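You operate a simulated robot arm through the tools that you are given. There is no shell and no other tool. Be economical: measure what you need, move in short steps, check, and stop when the job is done.

You are at the controls of a simulated robot arm. One attempt, no reset.

Task
Fetch the white crimp insert and set it on top of the black coil cassette on the work top of the long bench.
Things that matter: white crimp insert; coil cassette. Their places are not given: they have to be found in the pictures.

The check looks at the end state, three seconds after you hand in, the way a careful person would. Anything else that was tipped, shoved, dropped, spilled or broken makes it a failure.

Robot
A 7-joint arm with a two-finger parallel gripper, fixed in place. Base frame: the origin is at the foot of the arm, x ahead of it, y to its left, z up; the work surface is at about z = 0. Lengths are in m, angles in degrees, forces in N, time in s.
With the tool pointing down near the work surface it reaches from about 0.22 to 0.58 m from the base axis. Its first joint turns from -66.0 to 66.0 degrees. Payload 2.5 kg.
The TCP is the grasp point between the finger pads, 0.023 m short of the fingertips. In the tool frame z runs along the fingers and y along their closing line. Largest opening 0.094 m; finger width 0.038, thickness 0.01; the body of the gripper, 0.054 by 0.096 m, starts 0.039 m behind the TCP.
Orientation is told as [roll, pitch, yaw] about the base's x, y, z axes, in that order, counted from this pose: with the fingers straight down and closing along the base's y, the tool's x points along the base's -x, its y along +y and its z along -z.

Tools
- The arm moves only by the tool arm_command. Its argument "commands" is a list that holds one entry, the list of rows, each a list of 7 numbers: the opening, from 0 (shut) to 1 (fully open), then the shift along the base's x, y, z in units of 50 mm (1.0 is 50 mm), then the turn, a rotation vector about the base's x, y, z in units of 8 degrees (1.0 is 8 degrees). In form: [[[gripper, dx, dy, dz, wx, wy, wz], ...]]. A call has 1 to 10 rows; each row shifts and turns the commanded pose from where the row before left it. A call with a number of a shift or a turn outside -1 to 1 is refused whole. Each row takes 0.2 s and may step no farther than 0.05 m and 8.6 degrees from the row before; otherwise, or with a gripper value out of range, the whole call is refused. Where a pose cannot be reached the arm comes as near as it can. A force on the tool above 40 N (or 10 N above the force at the start of the call, whichever is more), or a blocked arm, ends the call early, and 0.2 s more pass. The fingers move at their own pace (about 0.108 m/s each) and stop on an object; they squeeze with about 44 N. The grip force told is the motor's: it shows also when the fingers shut on nothing. Time passes only in rows, and 0.2 s behind the last, so rows that do not move let the fingers close. The reply holds the time, the measured pose of the TCP, the force on the tool along the base axes, the opening and the grip force, in the units named above and with some noise, and new pictures: "pictures" is both (left out), scene, wrist or none.
- Cameras (640 x 400 px; columns grow to the right, rows downward): "scene" is fixed at [0.0986, -0.4046, 0.5412]; the picture's right is [0.91, -0.41, 0.00], its down [-0.22, -0.50, -0.84] and it looks along [0.34, 0.77, -0.54] (base axes); focal length 313 px, centre (320, 200). "wrist" rides on the gripper at [-0.039, 0, -0.044] in the tool frame; the picture's right is [0.00, -1.00, 0.00], its down [0.97, 0.00, -0.24] and it looks along [0.24, 0.00, 0.97] (tool axes); focal length 218 px, centre (320, 200).
- locate(camera, pixels): for up to 12 pixels [column, row] of the newest picture of that camera ("zoom" is the newest enlarged one), the place [x, y, z] in the base frame of the surface seen there, good to about 0.003 m, but the place of the scene camera against the robot may be out by one fixed shift of up to 0.012 m in any direction. It takes no simulated time.
- inspect(camera, box): a new picture of the part [left, top, right, bottom] of that camera's present view, enlarged. It takes no simulated time.
- job_done(): hands the job in; it is judged then, once.

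Keep the steps short. Do not move on a guess: measure, check each grasp and each placing, and mend mistakes. In all there are 60 turns and 120 pictures (those below and enlarged ones count). Leave the gripper open and the arm clear of the work at the hand-in unless told otherwise, and finish with a single line.

The tools are called after "Call:" by a JSON object that holds its "api" and its "payload". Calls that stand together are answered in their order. arm_command: Moves the arm, as the interface text tells. Its arguments: {"type":"object","properties":{"commands":{"type":"array"},"pictures":{"type":"string","enum":["both","scene","wrist","none"]}},"required":["commands"]} The other tools are called the same way: locate (camera, pixels) gives the place of the surface under pixels of a picture; inspect (camera, box) takes an enlarged picture of a part of a camera's view; job_done () hands the job in.

At the start:

```text
t: 0.0
ee_pos: [0.3159, 0.1304, 0.3234]
tool_rot: [0.0, 0.0, 0.0]
wrist_force: [1.3, 0.1, 0.1]
finger_gap: 0.094
gripper_force: 0.1
```

scene: 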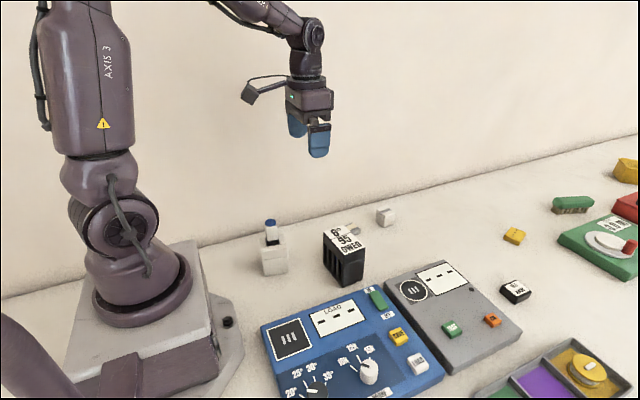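
wrist: 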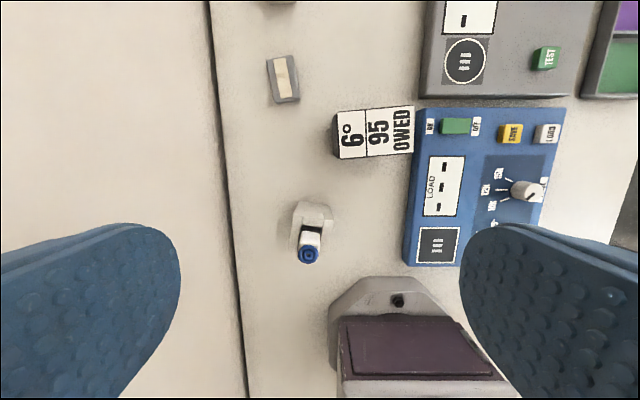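

I see a black box with a white label at (345,257), a small black block at (515,290), a white cube at (385,216) and a white holder with a blue-capped part at (272,245). I'll enlarge these areas first.

Call:
{"api": "inspect", "payload": {"camera": "scene", "box": [240, 190, 420, 300]}}

Call:
{"api": "inspect", "payload": {"camera": "scene", "box": [460, 150, 640, 310]}}

Call:
{"api": "inspect", "payload": {"camera": "wrist", "box": [240, 30, 440, 280]}}

```text
3.56 times, centred on (330, 245) of scene
```

zoom: 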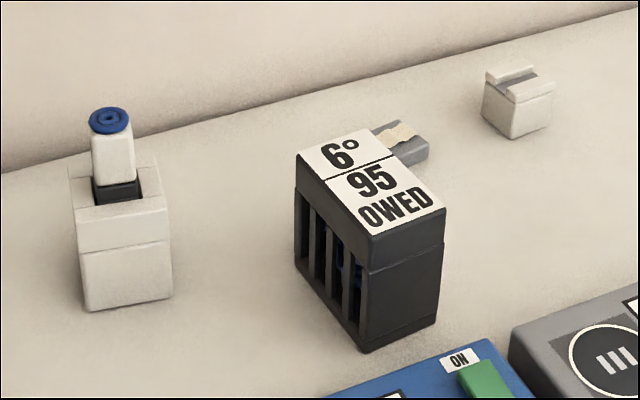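

```text
2.50 times, centred on (550, 230) of scene
```

zoom: 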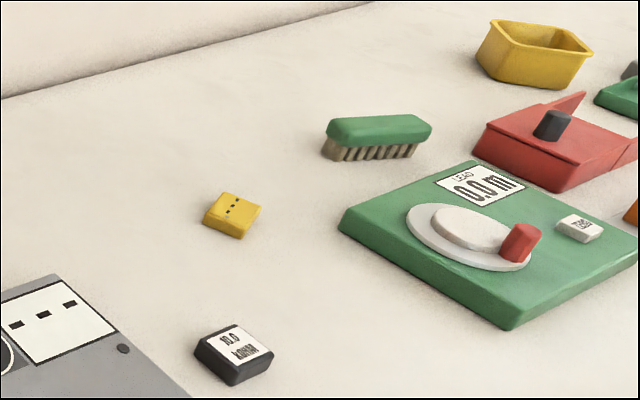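

```text
1.60 times, centred on (340, 155) of wrist
```

zoom: 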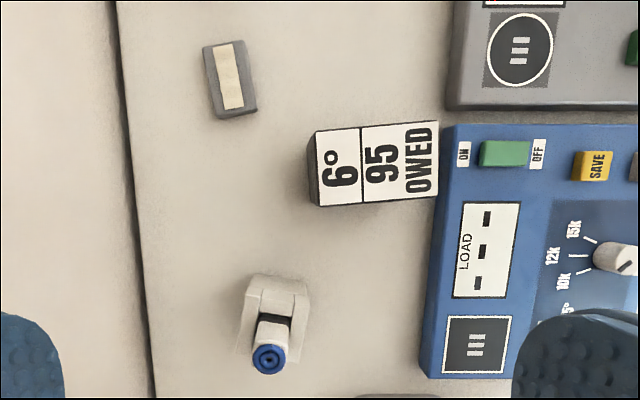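

The white cube with a groove at (385,216) looks like a crimp die insert. The slatted black box with a blue coil inside looks like the coil cassette. I'll zoom in further and measure both.

Call:
{"api": "inspect", "payload": {"camera": "scene", "box": [360, 195, 410, 235]}}

Call:
{"api": "inspect", "payload": {"camera": "scene", "box": [250, 210, 300, 285]}}

Call:
{"api": "inspect", "payload": {"camera": "scene", "box": [310, 215, 380, 295]}}

Call:
{"api": "locate", "payload": {"camera": "scene", "pixels": [[380, 210], [389, 211], [383, 220], [393, 222], [345, 242], [332, 235], [358, 253], [350, 231], [272, 222], [270, 260], [263, 240], [365, 215]]}}

Call:
{"api": "locate", "payload": {"camera": "wrist", "pixels": [[340, 113], [412, 107], [413, 153], [340, 158], [375, 132], [283, 78], [308, 254], [320, 212], [280, 130]]}}

```text
10.00 times, centred on (385, 215) of scene
```

zoom: 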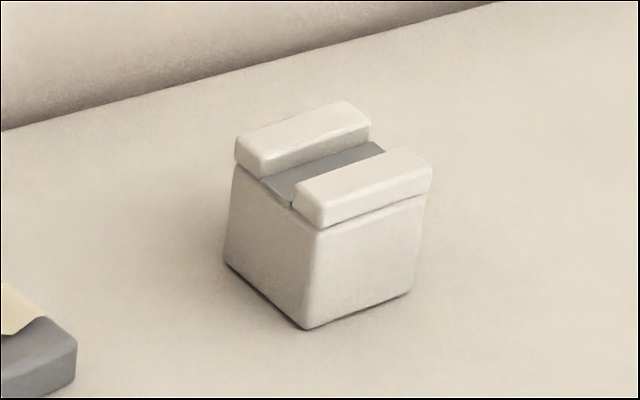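

```text
5.33 times, centred on (275, 248) of scene
```

zoom: 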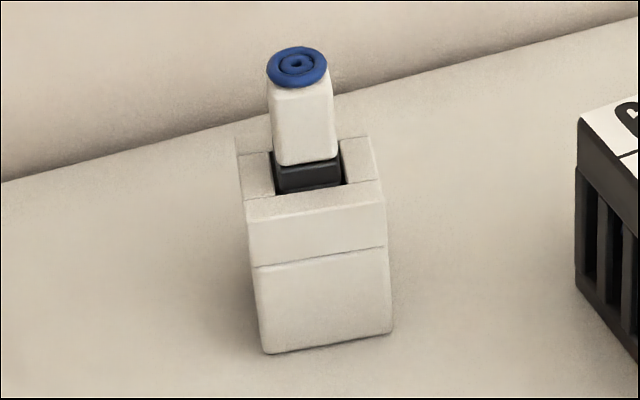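

```text
5.00 times, centred on (345, 255) of scene
```

zoom: 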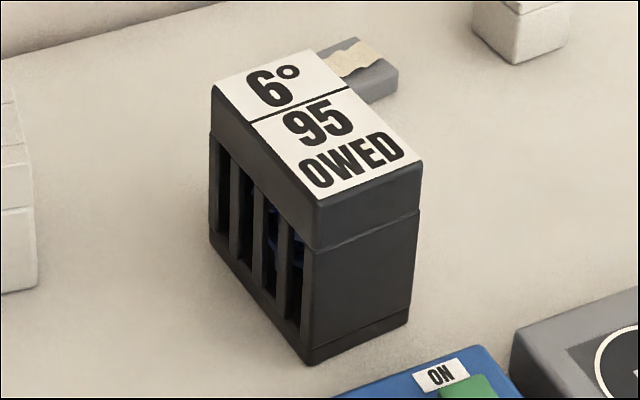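

```text
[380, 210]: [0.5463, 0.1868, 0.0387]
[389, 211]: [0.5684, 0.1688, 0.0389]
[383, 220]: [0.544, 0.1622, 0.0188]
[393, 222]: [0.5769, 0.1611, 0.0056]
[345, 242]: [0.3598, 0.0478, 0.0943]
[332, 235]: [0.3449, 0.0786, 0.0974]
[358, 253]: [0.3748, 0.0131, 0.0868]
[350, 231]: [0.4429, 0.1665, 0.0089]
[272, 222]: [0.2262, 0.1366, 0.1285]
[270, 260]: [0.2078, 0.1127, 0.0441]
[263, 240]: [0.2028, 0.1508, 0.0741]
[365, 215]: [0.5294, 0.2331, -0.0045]
```

```text
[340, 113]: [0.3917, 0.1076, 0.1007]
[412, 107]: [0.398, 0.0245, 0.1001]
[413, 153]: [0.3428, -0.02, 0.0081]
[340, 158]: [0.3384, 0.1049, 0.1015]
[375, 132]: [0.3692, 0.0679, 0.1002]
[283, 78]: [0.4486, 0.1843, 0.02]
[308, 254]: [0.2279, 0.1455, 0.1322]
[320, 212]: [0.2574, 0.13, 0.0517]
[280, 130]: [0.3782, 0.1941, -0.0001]
```

The grooved white cube sits about 0.58 m out, at the edge of reach, and the cassette top is near (0.37,0.06,0.10). I'll move the arm forward at height so the wrist camera can see the cube and the rest of the bench.

Call:
{"api": "arm_command", "payload": {"commands": [[[1, 1, 0, 0, 0, 0, 0], [1, 1, 0, 0, 0, 0, 0], [1, 0.5, 0, 0, 0, 0, 0], [1, 0, 0, 0, 0, 0, 0]]]}}

```text
t: 1.0
ee_pos: [0.4408, 0.1319, 0.3232]
tool_rot: [0.1, 0.1, 0.0]
wrist_force: [-0.2, 0.1, 0.6]
finger_gap: 0.0941
gripper_force: 0.1
```

scene: 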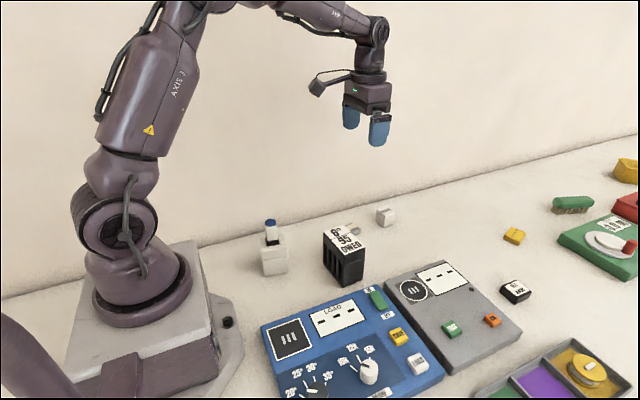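
wrist: 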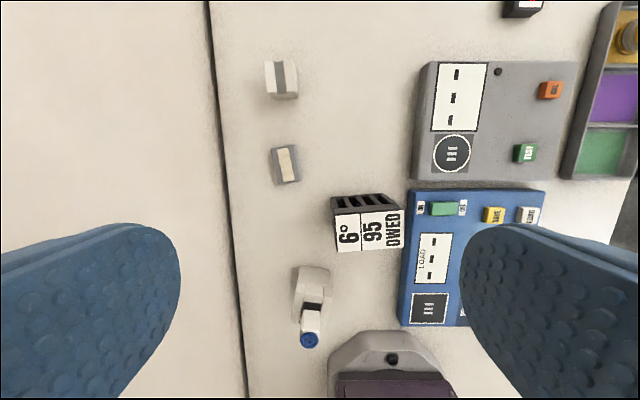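

The cube now shows at wrist (282,80). I'll enlarge that and locate the cube's corners and the cassette's.

Call:
{"api": "inspect", "payload": {"camera": "wrist", "box": [255, 50, 315, 110]}}

Call:
{"api": "locate", "payload": {"camera": "wrist", "pixels": [[267, 64], [292, 64], [296, 89], [272, 90], [282, 76], [281, 94], [338, 217], [400, 211], [403, 245], [340, 250], [270, 78], [292, 78]]}}

Call:
{"api": "inspect", "payload": {"camera": "scene", "box": [470, 320, 640, 400]}}

```text
6.67 times, centred on (285, 80) of wrist
```

zoom: 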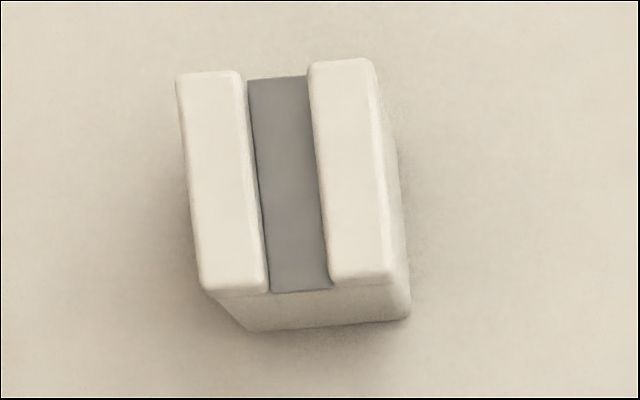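

```text
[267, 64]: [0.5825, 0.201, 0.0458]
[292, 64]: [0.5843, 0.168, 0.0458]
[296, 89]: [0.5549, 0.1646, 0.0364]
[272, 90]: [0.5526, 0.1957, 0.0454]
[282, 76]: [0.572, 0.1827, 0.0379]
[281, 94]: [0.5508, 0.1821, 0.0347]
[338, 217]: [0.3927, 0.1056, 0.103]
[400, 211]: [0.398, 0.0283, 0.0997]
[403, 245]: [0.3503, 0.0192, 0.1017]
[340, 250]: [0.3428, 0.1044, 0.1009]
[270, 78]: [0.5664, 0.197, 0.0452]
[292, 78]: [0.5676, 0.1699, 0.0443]
```

```text
3.76 times, centred on (555, 360) of scene
```

zoom: 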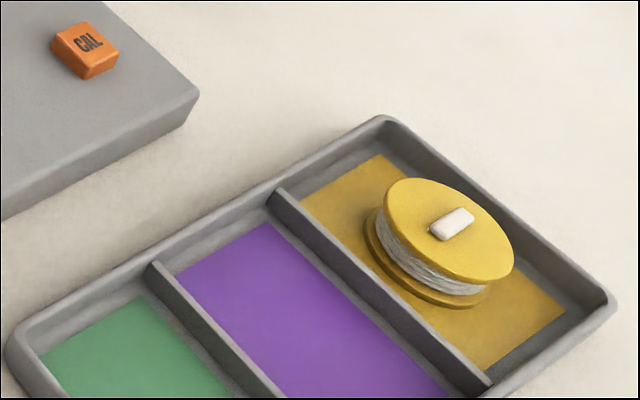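

The cube spans x 0.552–0.584 and y 0.166–0.200, its top is at z≈0.045, and its yaw is about +6°. It's the grooved die, so I take it as the crimp insert. The cassette top is centred near (0.370,0.066) at z≈0.101. Before approaching I'll measure the back wall and look closely at the other white item at wrist (310,310).

Call:
{"api": "locate", "payload": {"camera": "wrist", "pixels": [[205, 80], [214, 80], [222, 80], [190, 80], [235, 80], [283, 163], [311, 340], [311, 290]]}}

Call:
{"api": "inspect", "payload": {"camera": "wrist", "box": [265, 250, 355, 360]}}

```text
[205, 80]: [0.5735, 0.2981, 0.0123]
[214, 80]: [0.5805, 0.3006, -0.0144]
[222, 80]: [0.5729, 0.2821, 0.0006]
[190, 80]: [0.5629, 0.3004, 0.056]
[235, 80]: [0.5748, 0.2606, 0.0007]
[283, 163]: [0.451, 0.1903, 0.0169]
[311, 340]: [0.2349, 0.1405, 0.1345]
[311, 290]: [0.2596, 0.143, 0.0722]
```

```text
3.64 times, centred on (310, 305) of wrist
```

zoom: 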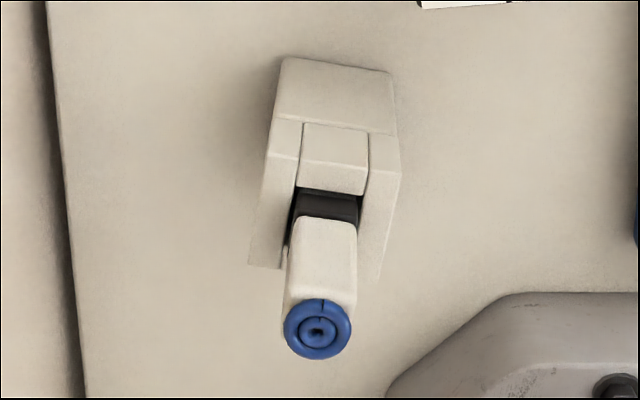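

The wall is at y≈0.30, so there's room. The other white item is a plug sitting in a socket block, not a crimp die. Next I go above the cube, yawed 6° and partly closed, to see how far the arm reaches with the tool vertical.

Call:
{"api": "arm_command", "payload": {"commands": [[[0.75, 0.64, 0.25, -0.5, 0, 0, 0.38], [0.75, 0.64, 0.25, -0.5, 0, 0, 0.37], [0.75, 0.64, 0.25, -0.5, 0, 0, 0], [0.75, 0.64, 0.25, -0.5, 0, 0, 0], [0.75, 0, 0, -0.7, 0, 0, 0], [0.75, 0, 0, 0, 0, 0, 0]]]}}

```text
t: 2.4
ee_pos: [0.5691, 0.1816, 0.1899]
tool_rot: [0.0, 0.1, 6.1]
wrist_force: [-1.0, -1.5, 0.1]
finger_gap: 0.0704
gripper_force: 0.0
```

scene: 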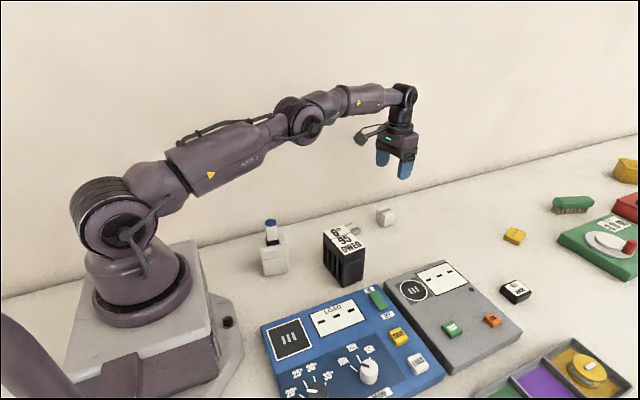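
wrist: 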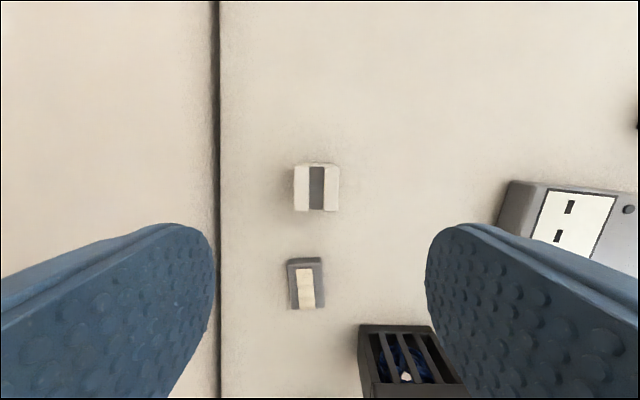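

The arm reaches this pose vertically. The cube is aligned with the fingers at wrist (316,188), so I'll re-measure it.

Call:
{"api": "locate", "payload": {"camera": "wrist", "pixels": [[296, 170], [337, 170], [337, 206], [297, 206], [302, 188], [333, 188], [302, 207], [302, 168]]}}

Call:
{"api": "inspect", "payload": {"camera": "wrist", "box": [280, 150, 360, 230]}}

```text
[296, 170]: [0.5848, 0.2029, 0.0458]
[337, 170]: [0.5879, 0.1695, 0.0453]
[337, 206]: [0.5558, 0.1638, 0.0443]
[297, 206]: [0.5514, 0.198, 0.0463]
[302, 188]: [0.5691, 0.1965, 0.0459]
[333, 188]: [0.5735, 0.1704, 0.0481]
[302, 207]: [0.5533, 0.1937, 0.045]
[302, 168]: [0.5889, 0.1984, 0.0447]
```

```text
5.00 times, centred on (320, 190) of wrist
```

zoom: 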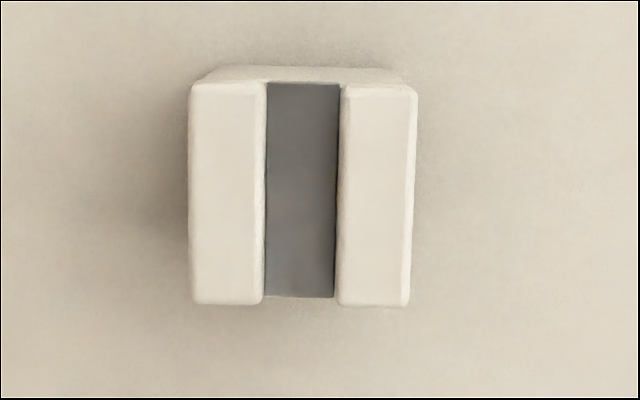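

The cube's centre is at (0.570,0.183), directly below the TCP. I'll descend to z≈0.075 and check the tracking there.

Call:
{"api": "arm_command", "payload": {"commands": [[[0.75, 0.02, 0.03, -0.8, 0, 0, 0], [0.75, 0, 0, -0.8, 0, 0, 0], [0.75, 0, 0, -0.7, 0, 0, 0], [0.75, 0, 0, 0, 0, 0, 0]]]}}

```text
t: 3.4
ee_pos: [0.57, 0.1836, 0.0738]
tool_rot: [-0.1, 0.1, 6.1]
wrist_force: [0.2, 0.3, -0.5]
finger_gap: 0.0704
gripper_force: 0.0
```

scene: 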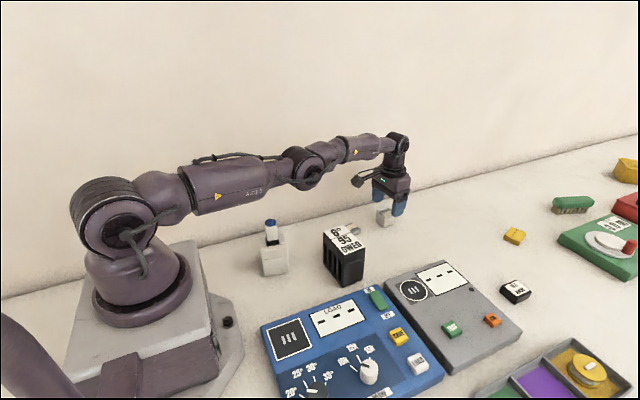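
wrist: 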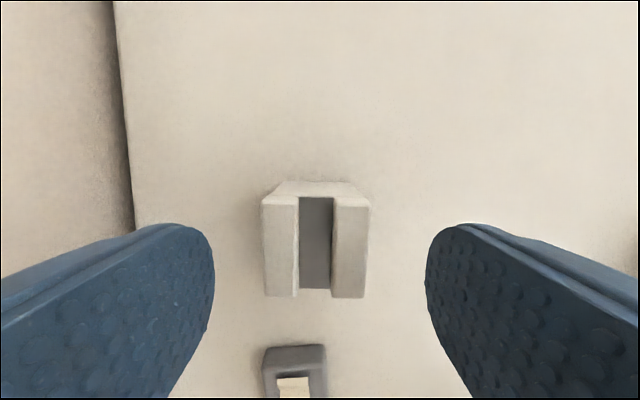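

Both fingers straddle the cube evenly. I'll go down to z≈0.030 and close.

Call:
{"api": "arm_command", "payload": {"commands": [[[0.75, 0, 0, -0.45, 0, 0, 0], [0.75, 0, 0, -0.43, 0, 0, 0], [0.75, 0, 0, 0, 0, 0, 0], [0.2, 0, 0, 0, 0, 0, 0], [0.2, 0, 0, 0, 0, 0, 0], [0.2, 0, 0, 0, 0, 0, 0]]]}}

```text
t: 4.8
ee_pos: [0.5619, 0.1809, 0.0317]
tool_rot: [-0.1, 0.1, 6.1]
wrist_force: [0.7, 0.9, 1.9]
finger_gap: 0.0398
gripper_force: 44.1
out of reach, approached as far as the arm can: row 2
```

scene: 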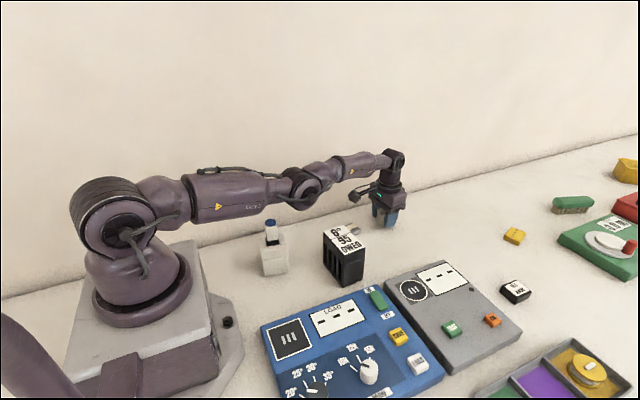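
wrist: 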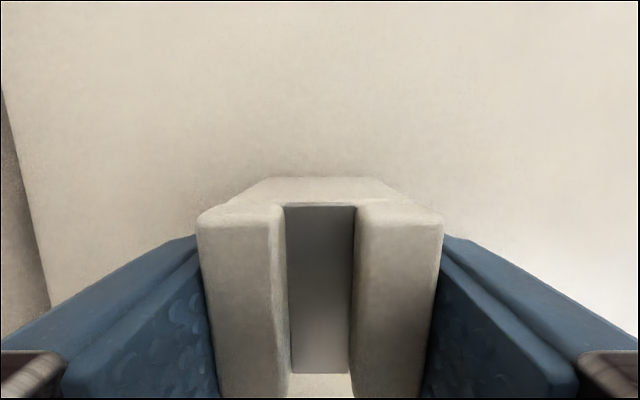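

The fingers stopped at a 0.040 m gap with 44 N, so the cube is held. The arm stopped 8 mm short in x, so the cube's centre is about 8 mm ahead of the TCP. I'll lift straight up.

Call:
{"api": "arm_command", "payload": {"commands": [[[0.2, 0, 0, 0.3, 0, 0, 0], [0.2, 0, 0, 0.6, 0, 0, 0], [0.2, 0, 0, 0.8, 0, 0, 0], [0.2, 0, 0, 0.9, 0, 0, 0], [0.2, 0, 0, 0.9, 0, 0, 0], [0.2, 0, 0, 0, 0, 0, 0]]]}}

```text
t: 6.2
ee_pos: [0.5711, 0.1841, 0.2072]
tool_rot: [-0.1, 0.0, 6.0]
wrist_force: [0.2, -0.5, 0.8]
finger_gap: 0.0187
gripper_force: 0.1
out of reach, approached as far as the arm can: row 2, 3
```

scene: 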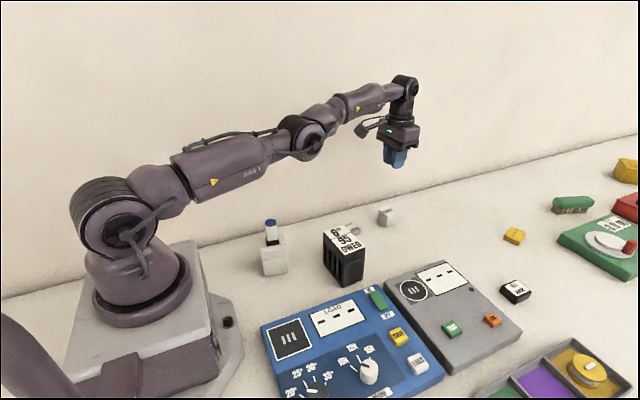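
wrist: 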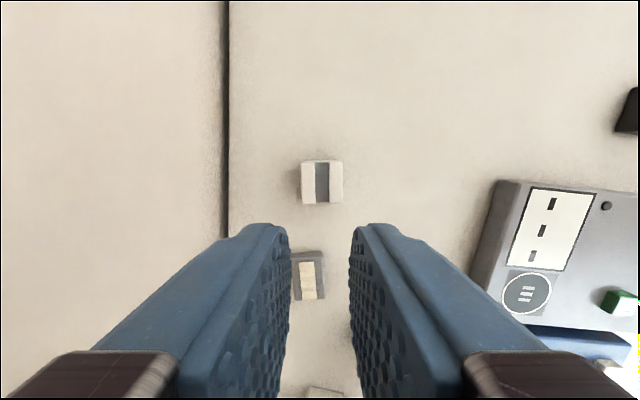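

The grip slipped: the gap is now 0.019 m and the cube is still upright on the bench. I'll check whether it moved and look at its shape.

Call:
{"api": "locate", "payload": {"camera": "wrist", "pixels": [[303, 164], [341, 164], [341, 200], [304, 201], [308, 182], [338, 182], [322, 182], [302, 196], [342, 202]]}}

Call:
{"api": "inspect", "payload": {"camera": "wrist", "box": [290, 145, 355, 215]}}

Call:
{"api": "inspect", "payload": {"camera": "scene", "box": [360, 195, 410, 235]}}

```text
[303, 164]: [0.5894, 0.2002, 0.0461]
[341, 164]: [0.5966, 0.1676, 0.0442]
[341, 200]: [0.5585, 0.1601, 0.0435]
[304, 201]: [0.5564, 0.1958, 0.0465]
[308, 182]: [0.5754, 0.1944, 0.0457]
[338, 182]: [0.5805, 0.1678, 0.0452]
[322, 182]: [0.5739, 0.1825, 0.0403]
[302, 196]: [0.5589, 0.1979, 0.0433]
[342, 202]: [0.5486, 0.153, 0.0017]
```

```text
5.71 times, centred on (322, 180) of wrist
```

zoom: 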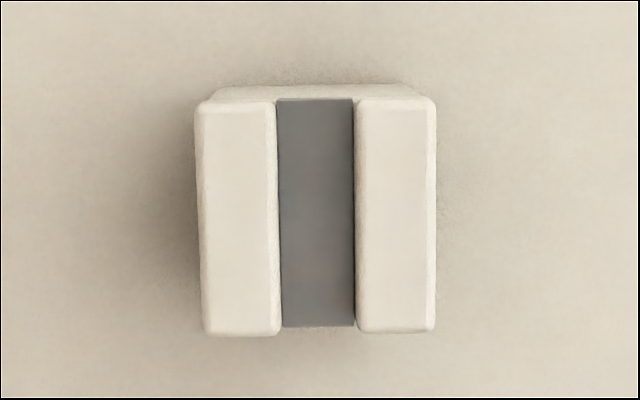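

```text
10.00 times, centred on (385, 215) of scene
```

zoom: 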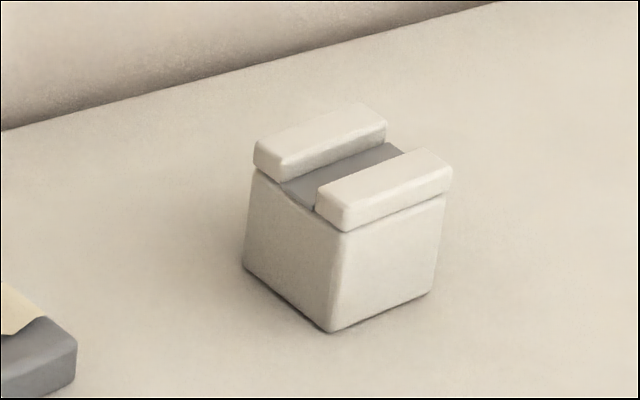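

The cube shifted about 4 mm and is still upright, centred near (0.575,0.181). The poor reach left the grip off-centre, and the arm swung outward during the lift. I'll open, tilt the tool 12° outward to gain reach, and come down to z≈0.075.

Call:
{"api": "arm_command", "payload": {"commands": [[[0.75, 0, 0, 0, 0.08, -0.75, 0], [0.75, 0.08, -0.04, -0.7, 0.08, -0.75, 0], [0.75, 0, 0, -0.9, 0, 0, 0], [0.75, 0, 0, -0.9, 0, 0, 0], [0.75, 0, 0, -0.1, 0, 0, 0], [0.75, 0, 0, 0, 0, 0, 0]]]}}

```text
t: 7.6
ee_pos: [0.6031, 0.1902, 0.0808]
tool_rot: [-0.1, -12.0, 6.0]
wrist_force: [0.1, -0.8, 0.1]
finger_gap: 0.0706
gripper_force: 0.1
out of reach, approached as far as the arm can: row 1, 2, 5
```

scene: 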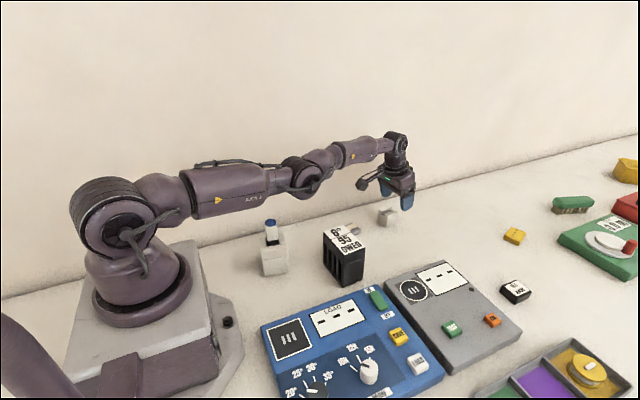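
wrist: 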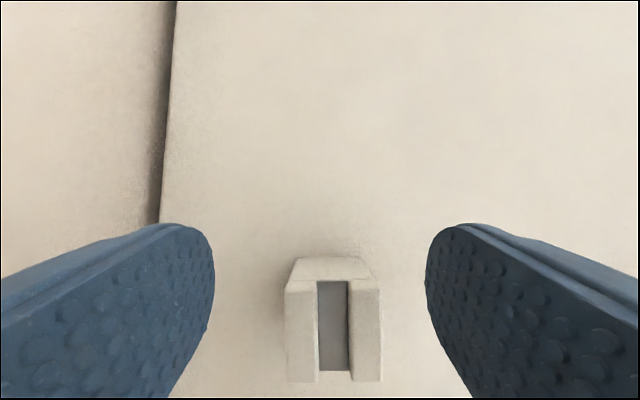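

The measured TCP is (0.603,0.190), about 28 mm too far out. I'll pull back at this height.

Call:
{"api": "arm_command", "payload": {"commands": [[[0.75, -0.28, -0.09, 0, 0, 0, 0], [0.75, -0.28, -0.09, 0, 0, 0, 0], [0.75, 0, 0, 0, 0, 0, 0]]], "pictures": "wrist"}}

```text
t: 8.4
ee_pos: [0.6023, 0.1914, 0.0795]
tool_rot: [-0.1, -12.0, 6.0]
wrist_force: [1.0, 0.3, -0.4]
finger_gap: 0.0705
gripper_force: 0.1
out of reach, approached as far as the arm can: row 1, 2
```

wrist: 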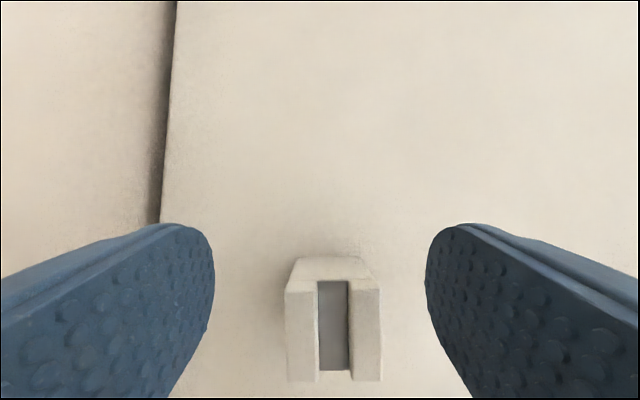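

The arm didn't respond, so the 12° tilt is limiting it. I'll raise a little and take back half the tilt.

Call:
{"api": "arm_command", "payload": {"commands": [[[0.75, 0, 0, 0.4, 0, 0, 0], [0.75, 0, 0, 0, -0.08, 0.75, 0], [0.75, 0, 0, 0, 0, 0, 0]]], "pictures": "wrist"}}

```text
t: 9.2
ee_pos: [0.5885, 0.1861, 0.0998]
tool_rot: [0.0, -6.0, 6.0]
wrist_force: [-0.4, 0.0, -0.3]
finger_gap: 0.0707
gripper_force: 0.1
out of reach, approached as far as the arm can: row 2
```

wrist: 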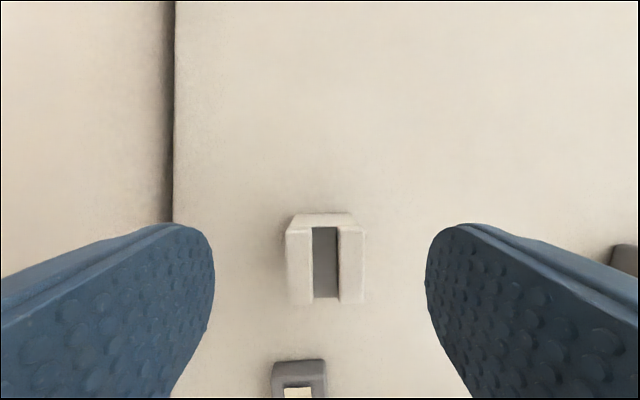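

A joint limit is tied to the outward tilt. I'll go back to vertical at this height and confirm where the arm ends up.

Call:
{"api": "arm_command", "payload": {"commands": [[[0.75, 0, 0, 0, -0.08, 0.75, 0], [0.75, 0, 0, 0, 0, 0, 0], [0.75, 0, 0, 0, 0, 0, 0]]], "pictures": "none"}}

```text
t: 10.0
ee_pos: [0.5724, 0.1815, 0.1011]
tool_rot: [-0.1, 0.0, 6.0]
wrist_force: [0.2, 0.2, -0.5]
finger_gap: 0.0704
gripper_force: 0.1
out of reach, approached as far as the arm can: row 1
```

It's vertical at (0.572,0.1815,0.101), which is directly above the cube. I'll test a small inward move to see whether the arm follows freely.

Call:
{"api": "arm_command", "payload": {"commands": [[[0.75, -0.3, -0.1, 0, 0, 0, 0], [0.75, 0, 0, 0, 0, 0, 0]]], "pictures": "none"}}

Call:
{"api": "arm_command", "payload": {"commands": [[[0.75, 0.3, 0.1, 0, 0, 0, 0], [0.75, 0, 0, 0, 0, 0, 0]]], "pictures": "none"}}

```text
t: 10.6
ee_pos: [0.5704, 0.1799, 0.1012]
tool_rot: [0.0, 0.1, 6.0]
wrist_force: [-0.4, -0.2, -1.1]
finger_gap: 0.0704
gripper_force: 0.0
out of reach, approached as far as the arm can: row 1
```

```text
t: 11.2
ee_pos: [0.5737, 0.1811, 0.1015]
tool_rot: [0.0, -0.1, 6.0]
wrist_force: [0.1, 0.7, 0.4]
finger_gap: 0.0706
gripper_force: 0.0
out of reach, approached as far as the arm can: row 1
```

At this distance the arm is nearly straight, so small inward moves stall. I'll back off with larger steps, up and inward, to unfold it.

Call:
{"api": "arm_command", "payload": {"commands": [[[0.75, -0.7, -0.2, 0.6, 0, 0, 0], [0.75, -0.7, -0.2, 0.6, 0, 0, 0], [0.75, 0, 0, 0, 0, 0, 0]]]}}

```text
t: 12.0
ee_pos: [0.5723, 0.1841, 0.1621]
tool_rot: [0.0, 0.1, 6.1]
wrist_force: [0.1, -0.8, 0.4]
finger_gap: 0.0707
gripper_force: 0.0
out of reach, approached as far as the arm can: row 1, 2
```

scene: 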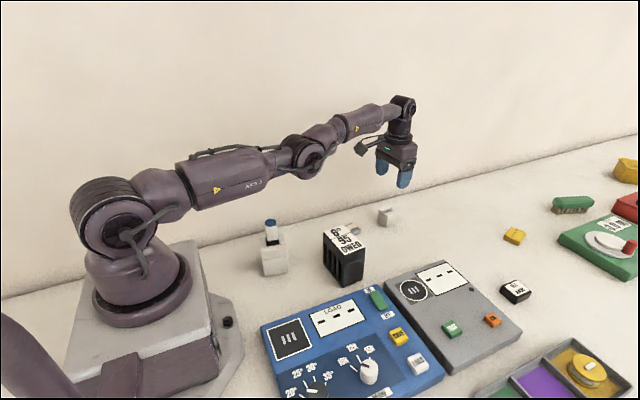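
wrist: 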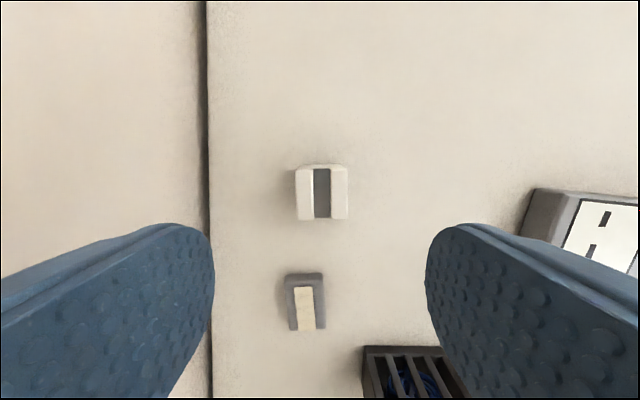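

The arm is locked straight. Moving down bends the elbow the right way, so I'll go up first for room and then move down and inward together, well above everything.

Call:
{"api": "arm_command", "payload": {"commands": [[[0.75, 0, 0, 0.9, 0, 0, 0], [0.75, 0, 0, 0.9, 0, 0, 0], [0.75, -0.5, -0.15, -0.8, 0, 0, 0], [0.75, -0.5, -0.15, -0.8, 0, 0, 0], [0.75, -0.5, -0.15, 0, 0, 0, 0], [0.75, 0, 0, 0, 0, 0, 0]]], "pictures": "none"}}

```text
t: 13.4
ee_pos: [0.4905, 0.1583, 0.1615]
tool_rot: [-0.1, -0.1, 6.0]
wrist_force: [0.3, -0.2, 0.0]
finger_gap: 0.0705
gripper_force: 0.0
out of reach, approached as far as the arm can: row 2
```

The arm is free again at x=0.49. I'll tilt 10° outward here, where it's well bent, and then move above the cube.

Call:
{"api": "arm_command", "payload": {"commands": [[[0.75, 0, 0, 0, 0.065, -0.62, 0], [0.75, 0, 0, -0.3, 0.065, -0.62, 0], [0.75, 0.6, 0.16, -0.5, 0, 0, 0], [0.75, 0.6, 0.16, -0.5, 0, 0, 0], [0.75, 0.5, 0.14, -0.2, 0, 0, 0], [0.75, 0, 0, 0, 0, 0, 0]]]}}

```text
t: 14.8
ee_pos: [0.5756, 0.1811, 0.0845]
tool_rot: [0.0, -9.8, 5.8]
wrist_force: [1.0, 0.2, -0.8]
finger_gap: 0.0705
gripper_force: 0.0
```

scene: 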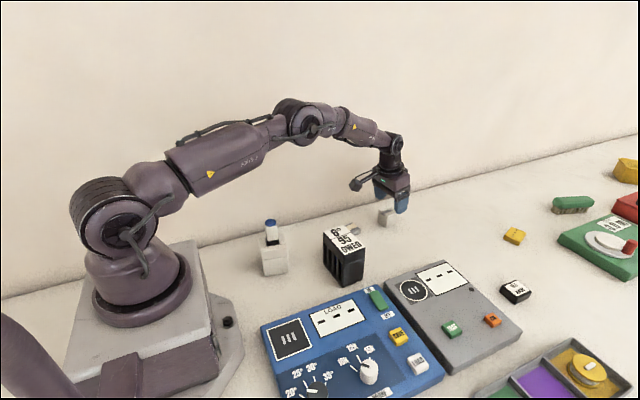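
wrist: 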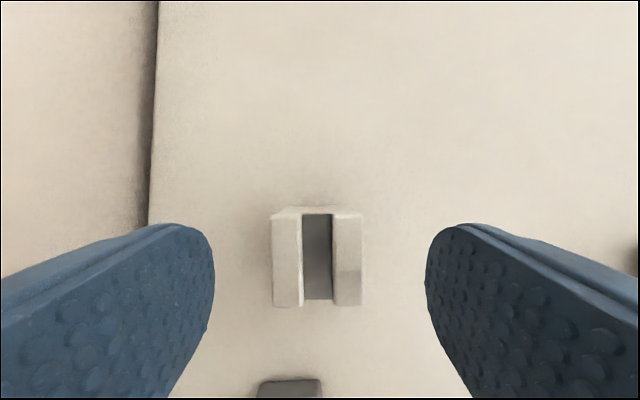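

The arm reached this pose cleanly. I'll check the cube's place from here.

Call:
{"api": "locate", "payload": {"camera": "wrist", "pixels": [[275, 218], [360, 219], [360, 302], [276, 303], [287, 260], [349, 260], [318, 260]]}}

```text
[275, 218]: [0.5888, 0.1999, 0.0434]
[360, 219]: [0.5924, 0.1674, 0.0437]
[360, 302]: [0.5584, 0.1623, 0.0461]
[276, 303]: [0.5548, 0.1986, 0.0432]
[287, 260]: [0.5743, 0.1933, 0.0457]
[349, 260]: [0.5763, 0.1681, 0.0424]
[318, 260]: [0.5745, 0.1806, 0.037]
```

The centre is (0.574,0.182), matching the TCP. I'll descend to z≈0.031 without closing yet and check the pose.

Call:
{"api": "arm_command", "payload": {"commands": [[[0.75, -0.02, 0.02, -0.5, 0, 0, 0], [0.75, 0, 0, -0.37, 0, 0, 0], [0.75, 0, 0, -0.2, 0, 0, 0], [0.75, 0, 0, 0, 0, 0, 0]]]}}

```text
t: 15.8
ee_pos: [0.5741, 0.1839, 0.0304]
tool_rot: [0.1, -10.1, 6.1]
wrist_force: [0.2, 0.5, 0.5]
finger_gap: 0.0705
gripper_force: 0.1
```

scene: 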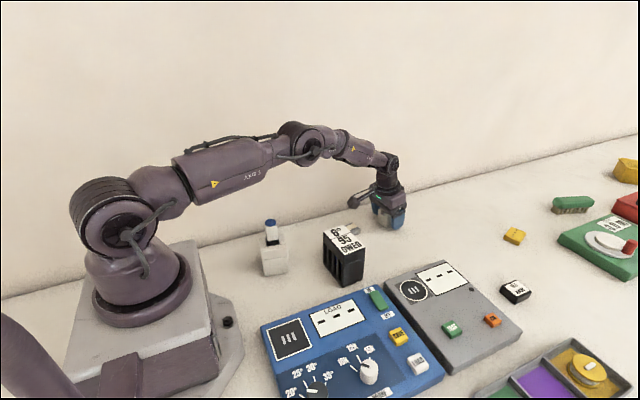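
wrist: 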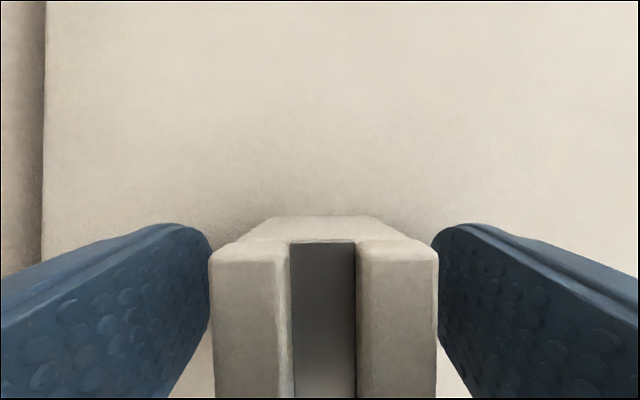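

The pose is exact with no reach warning. I'll close fully and lift only 10 mm, slowly.

Call:
{"api": "arm_command", "payload": {"commands": [[[0, 0, 0, 0, 0, 0, 0], [0, 0, 0, 0, 0, 0, 0], [0, 0, 0, 0, 0, 0, 0], [0, 0, 0, 0, 0, 0, 0], [0, 0, 0, 0.05, 0, 0, 0], [0, 0, 0, 0.05, 0, 0, 0], [0, 0, 0, 0.05, 0, 0, 0], [0, 0, 0, 0.05, 0, 0, 0], [0, 0, 0, 0, 0, 0, 0]]]}}

```text
t: 17.8
ee_pos: [0.5735, 0.1829, 0.0408]
tool_rot: [0.0, -9.8, 6.0]
wrist_force: [-0.7, -0.3, -1.5]
finger_gap: 0.0397
gripper_force: 44.1
```

scene: 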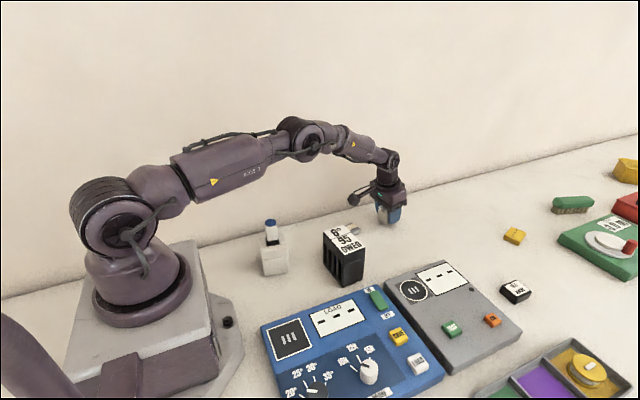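
wrist: 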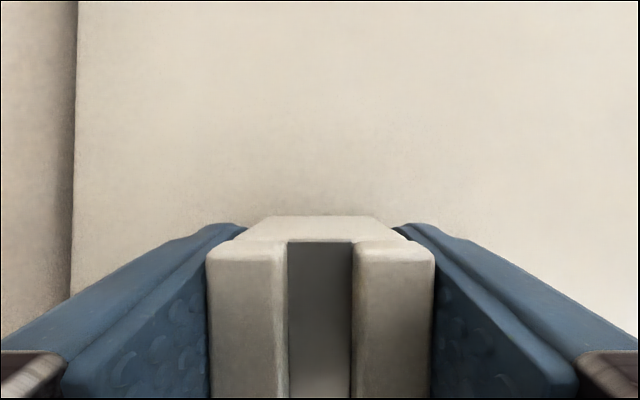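

The cube rose with the gripper: same view, gap 0.0397 m, about 1.5 N of weight. I'll keep lifting slowly.

Call:
{"api": "arm_command", "payload": {"commands": [[[0, 0, 0, 0.1, 0, 0, 0], [0, 0, 0, 0.12, 0, 0, 0], [0, 0, 0, 0.15, 0, 0, 0], [0, 0, 0, 0.18, 0, 0, 0], [0, -0.05, 0, 0.2, 0, 0, 0], [0, -0.1, 0, 0.2, 0, 0, 0], [0, -0.1, 0, 0.2, 0, 0, 0], [0, -0.1, 0, 0.2, 0, 0, 0], [0, -0.05, 0, 0.1, 0, 0, 0], [0, 0, 0, 0, 0, 0, 0]]]}}

```text
t: 20.0
ee_pos: [0.555, 0.1831, 0.1133]
tool_rot: [0.0, -10.0, 6.1]
wrist_force: [-0.6, 0.2, -1.8]
finger_gap: 0.0398
gripper_force: 44.1
```

scene: 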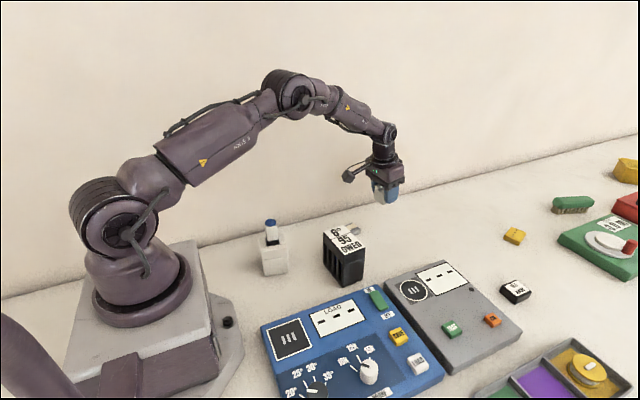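
wrist: 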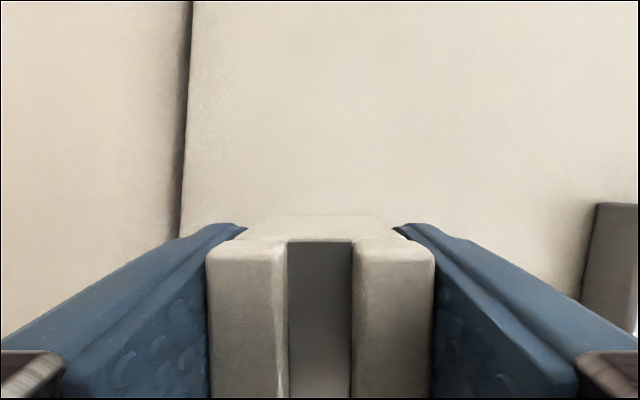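

The hold is steady. I'll rise to about z=0.2 and level the tool while moving back.

Call:
{"api": "arm_command", "payload": {"commands": [[[0, -0.1, 0, 0.2, 0, 0, 0], [0, -0.2, 0, 0.25, 0, 0, 0], [0, -0.25, 0, 0.25, -0.02, 0.2, 0], [0, -0.3, 0, 0.25, -0.02, 0.2, 0], [0, -0.3, 0, 0.25, -0.02, 0.2, 0], [0, -0.3, 0, 0.25, -0.02, 0.2, 0], [0, -0.3, 0, 0.25, -0.02, 0.2, 0], [0, -0.2, 0, 0.1, -0.02, 0.24, 0], [0, -0.1, 0, 0, 0, 0, 0], [0, 0, 0, 0, 0, 0, 0]]]}}

```text
t: 22.2
ee_pos: [0.4516, 0.1833, 0.2029]
tool_rot: [0.0, 0.0, 6.1]
wrist_force: [0.8, 0.2, -1.4]
finger_gap: 0.0397
gripper_force: 44.0
```

scene: 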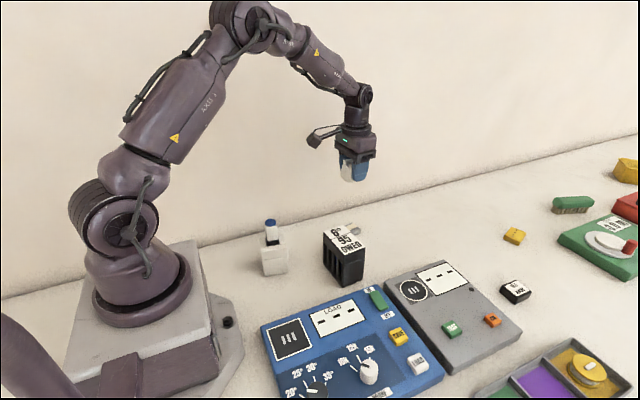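
wrist: 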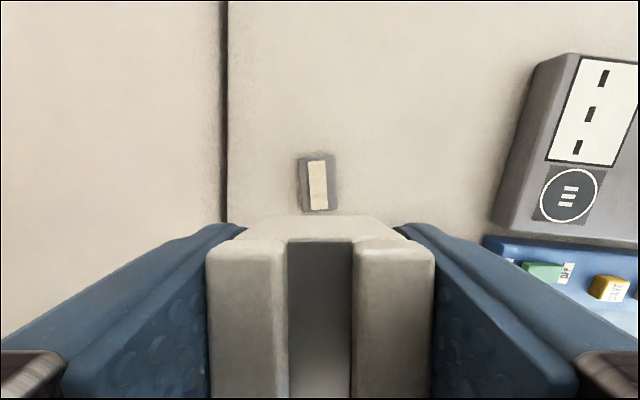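

The cube is still held, but it was gripped with the tool tilted, so I need the 10° tilt back for it to sit level. I'll restore the tilt while moving over the cassette at z≈0.2.

Call:
{"api": "arm_command", "payload": {"commands": [[[0, -0.1, -0.15, 0, 0, 0, 0], [0, -0.2, -0.3, 0, 0.02, -0.2, 0], [0, -0.22, -0.32, 0, 0.02, -0.2, 0], [0, -0.22, -0.32, 0, 0.02, -0.2, 0], [0, -0.22, -0.32, 0, 0.02, -0.2, 0], [0, -0.22, -0.32, 0, 0.02, -0.2, 0], [0, -0.22, -0.32, 0, 0.02, -0.24, 0], [0, -0.17, -0.2, 0, 0, 0, 0], [0, -0.06, -0.08, 0, 0, 0, 0], [0, 0, 0, 0, 0, 0, 0]]]}}

```text
t: 24.4
ee_pos: [0.3707, 0.0663, 0.2026]
tool_rot: [0.0, -10.0, 6.0]
wrist_force: [-0.2, 0.9, -1.4]
finger_gap: 0.0394
gripper_force: 43.7
```

scene: 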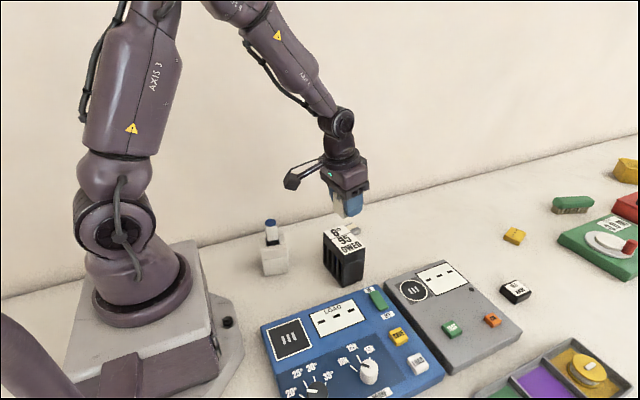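
wrist: 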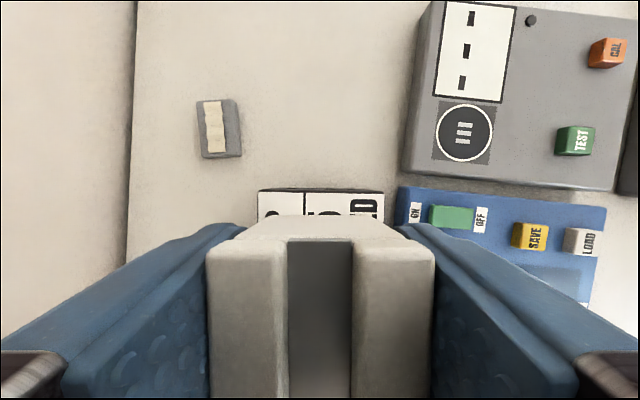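

The TCP is over the cassette centre. The cassette's far edge shows at wrist rows 190–220, so I'll verify its position.

Call:
{"api": "locate", "payload": {"camera": "wrist", "pixels": [[261, 196], [382, 197], [320, 197], [262, 212]]}}

Call:
{"api": "inspect", "payload": {"camera": "scene", "box": [300, 170, 400, 300]}}

```text
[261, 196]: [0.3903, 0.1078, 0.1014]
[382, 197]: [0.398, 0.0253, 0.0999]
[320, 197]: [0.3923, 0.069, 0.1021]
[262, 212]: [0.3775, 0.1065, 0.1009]
```

```text
3.08 times, centred on (350, 235) of scene
```

zoom: 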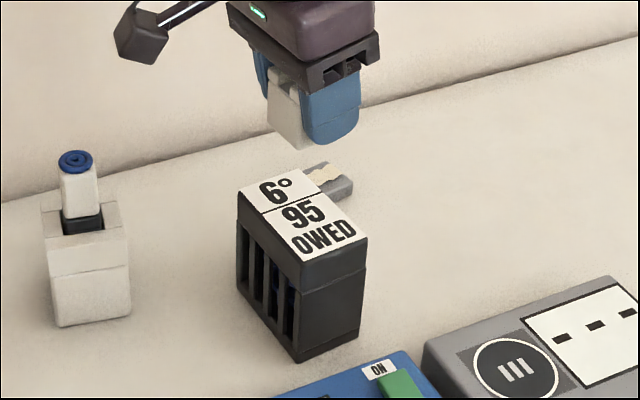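

The cassette top is confirmed at z≈0.101 with its centre near (0.370,0.066). I'll lower slowly to z≈0.136, about 5 mm short of contact.

Call:
{"api": "arm_command", "payload": {"commands": [[[0, 0, 0, -0.2, 0, 0, 0], [0, 0, 0, -0.25, 0, 0, 0], [0, 0, 0, -0.25, 0, 0, 0], [0, 0, 0, -0.25, 0, 0, 0], [0, 0, 0, -0.2, 0, 0, 0], [0, 0, 0, -0.12, 0, 0, 0], [0, 0, 0, -0.06, 0, 0, 0], [0, 0, 0, 0, 0, 0, 0]]]}}

Call:
{"api": "inspect", "payload": {"camera": "scene", "box": [310, 190, 390, 290]}}

```text
t: 26.2
ee_pos: [0.3706, 0.0664, 0.137]
tool_rot: [0.1, -10.0, 6.1]
wrist_force: [-0.5, -0.5, -0.5]
finger_gap: 0.0396
gripper_force: 44.2
```

scene: 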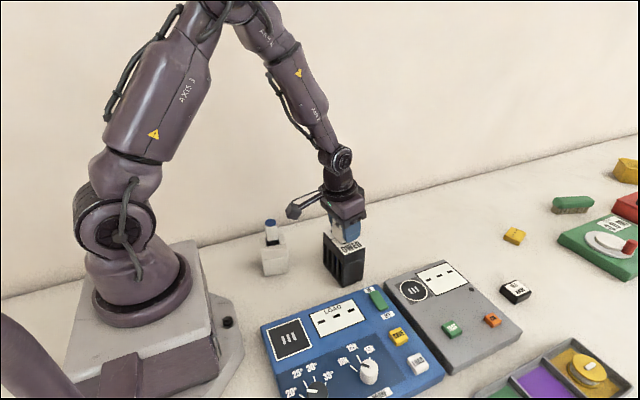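
wrist: 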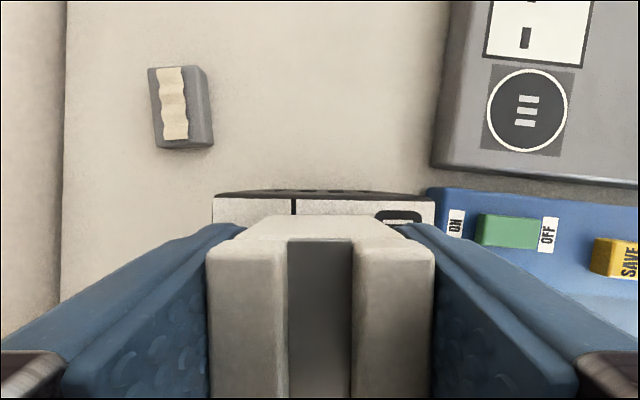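

```text
4.00 times, centred on (350, 240) of scene
```

zoom: 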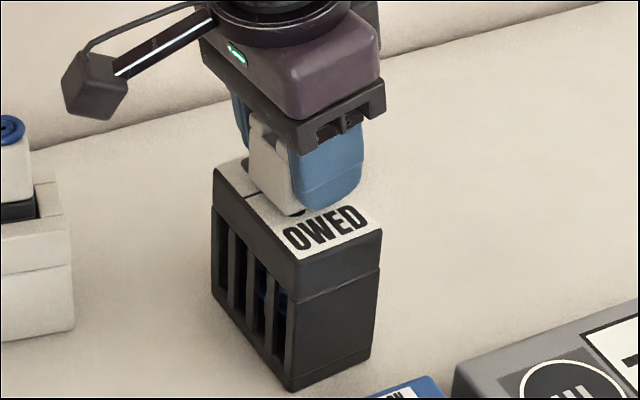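

The alignment looks right. I'll lower in 1 mm steps to z≈0.132 and watch the force.

Call:
{"api": "arm_command", "payload": {"commands": [[[0, 0, 0, -0.03, 0, 0, 0], [0, 0, 0, -0.02, 0, 0, 0], [0, 0, 0, -0.02, 0, 0, 0], [0, 0, 0, -0.02, 0, 0, 0], [0, 0, 0, 0, 0, 0, 0]]], "pictures": "none"}}

```text
t: 27.4
ee_pos: [0.3712, 0.0655, 0.1311]
tool_rot: [0.0, -10.0, 6.2]
wrist_force: [0.0, -0.6, -1.2]
finger_gap: 0.0397
gripper_force: 44.2
```

The force is still −1.2 N, which is just the cube's weight, so there's no contact. I'll go down another 1 mm.

Call:
{"api": "arm_command", "payload": {"commands": [[[0, 0, 0, -0.02, 0, 0, 0], [0, 0, 0, 0, 0, 0, 0]]], "pictures": "none"}}

Call:
{"api": "inspect", "payload": {"camera": "scene", "box": [325, 215, 375, 255]}}

```text
t: 28.0
ee_pos: [0.3705, 0.0664, 0.131]
tool_rot: [0.0, -10.0, 6.0]
wrist_force: [-0.1, -0.4, -2.1]
finger_gap: 0.0397
gripper_force: 44.0
```

```text
10.00 times, centred on (350, 235) of scene
```

zoom: 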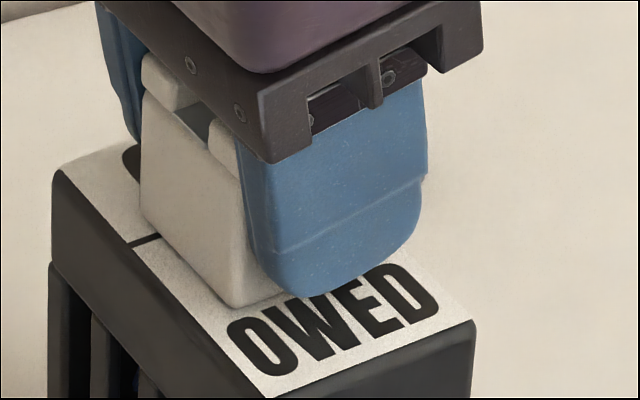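

The cube's bottom is almost at the label, but there's no contact force yet. I'll take two more steps of 0.7 mm.

Call:
{"api": "arm_command", "payload": {"commands": [[[0, 0, 0, -0.015, 0, 0, 0], [0, 0, 0, 0, 0, 0, 0]]], "pictures": "none"}}

Call:
{"api": "arm_command", "payload": {"commands": [[[0, 0, 0, -0.015, 0, 0, 0], [0, 0, 0, 0, 0, 0, 0]]], "pictures": "none"}}

```text
t: 28.6
ee_pos: [0.3705, 0.066, 0.1308]
tool_rot: [-0.1, -10.1, 6.0]
wrist_force: [-4.0, -1.8, 9.5]
finger_gap: 0.0394
gripper_force: 44.2
```

```text
t: 29.2
ee_pos: [0.3722, 0.0659, 0.1304]
tool_rot: [0.0, -10.1, 6.0]
wrist_force: [-10.6, -2.3, 30.7]
finger_gap: 0.0396
gripper_force: 44.3
```

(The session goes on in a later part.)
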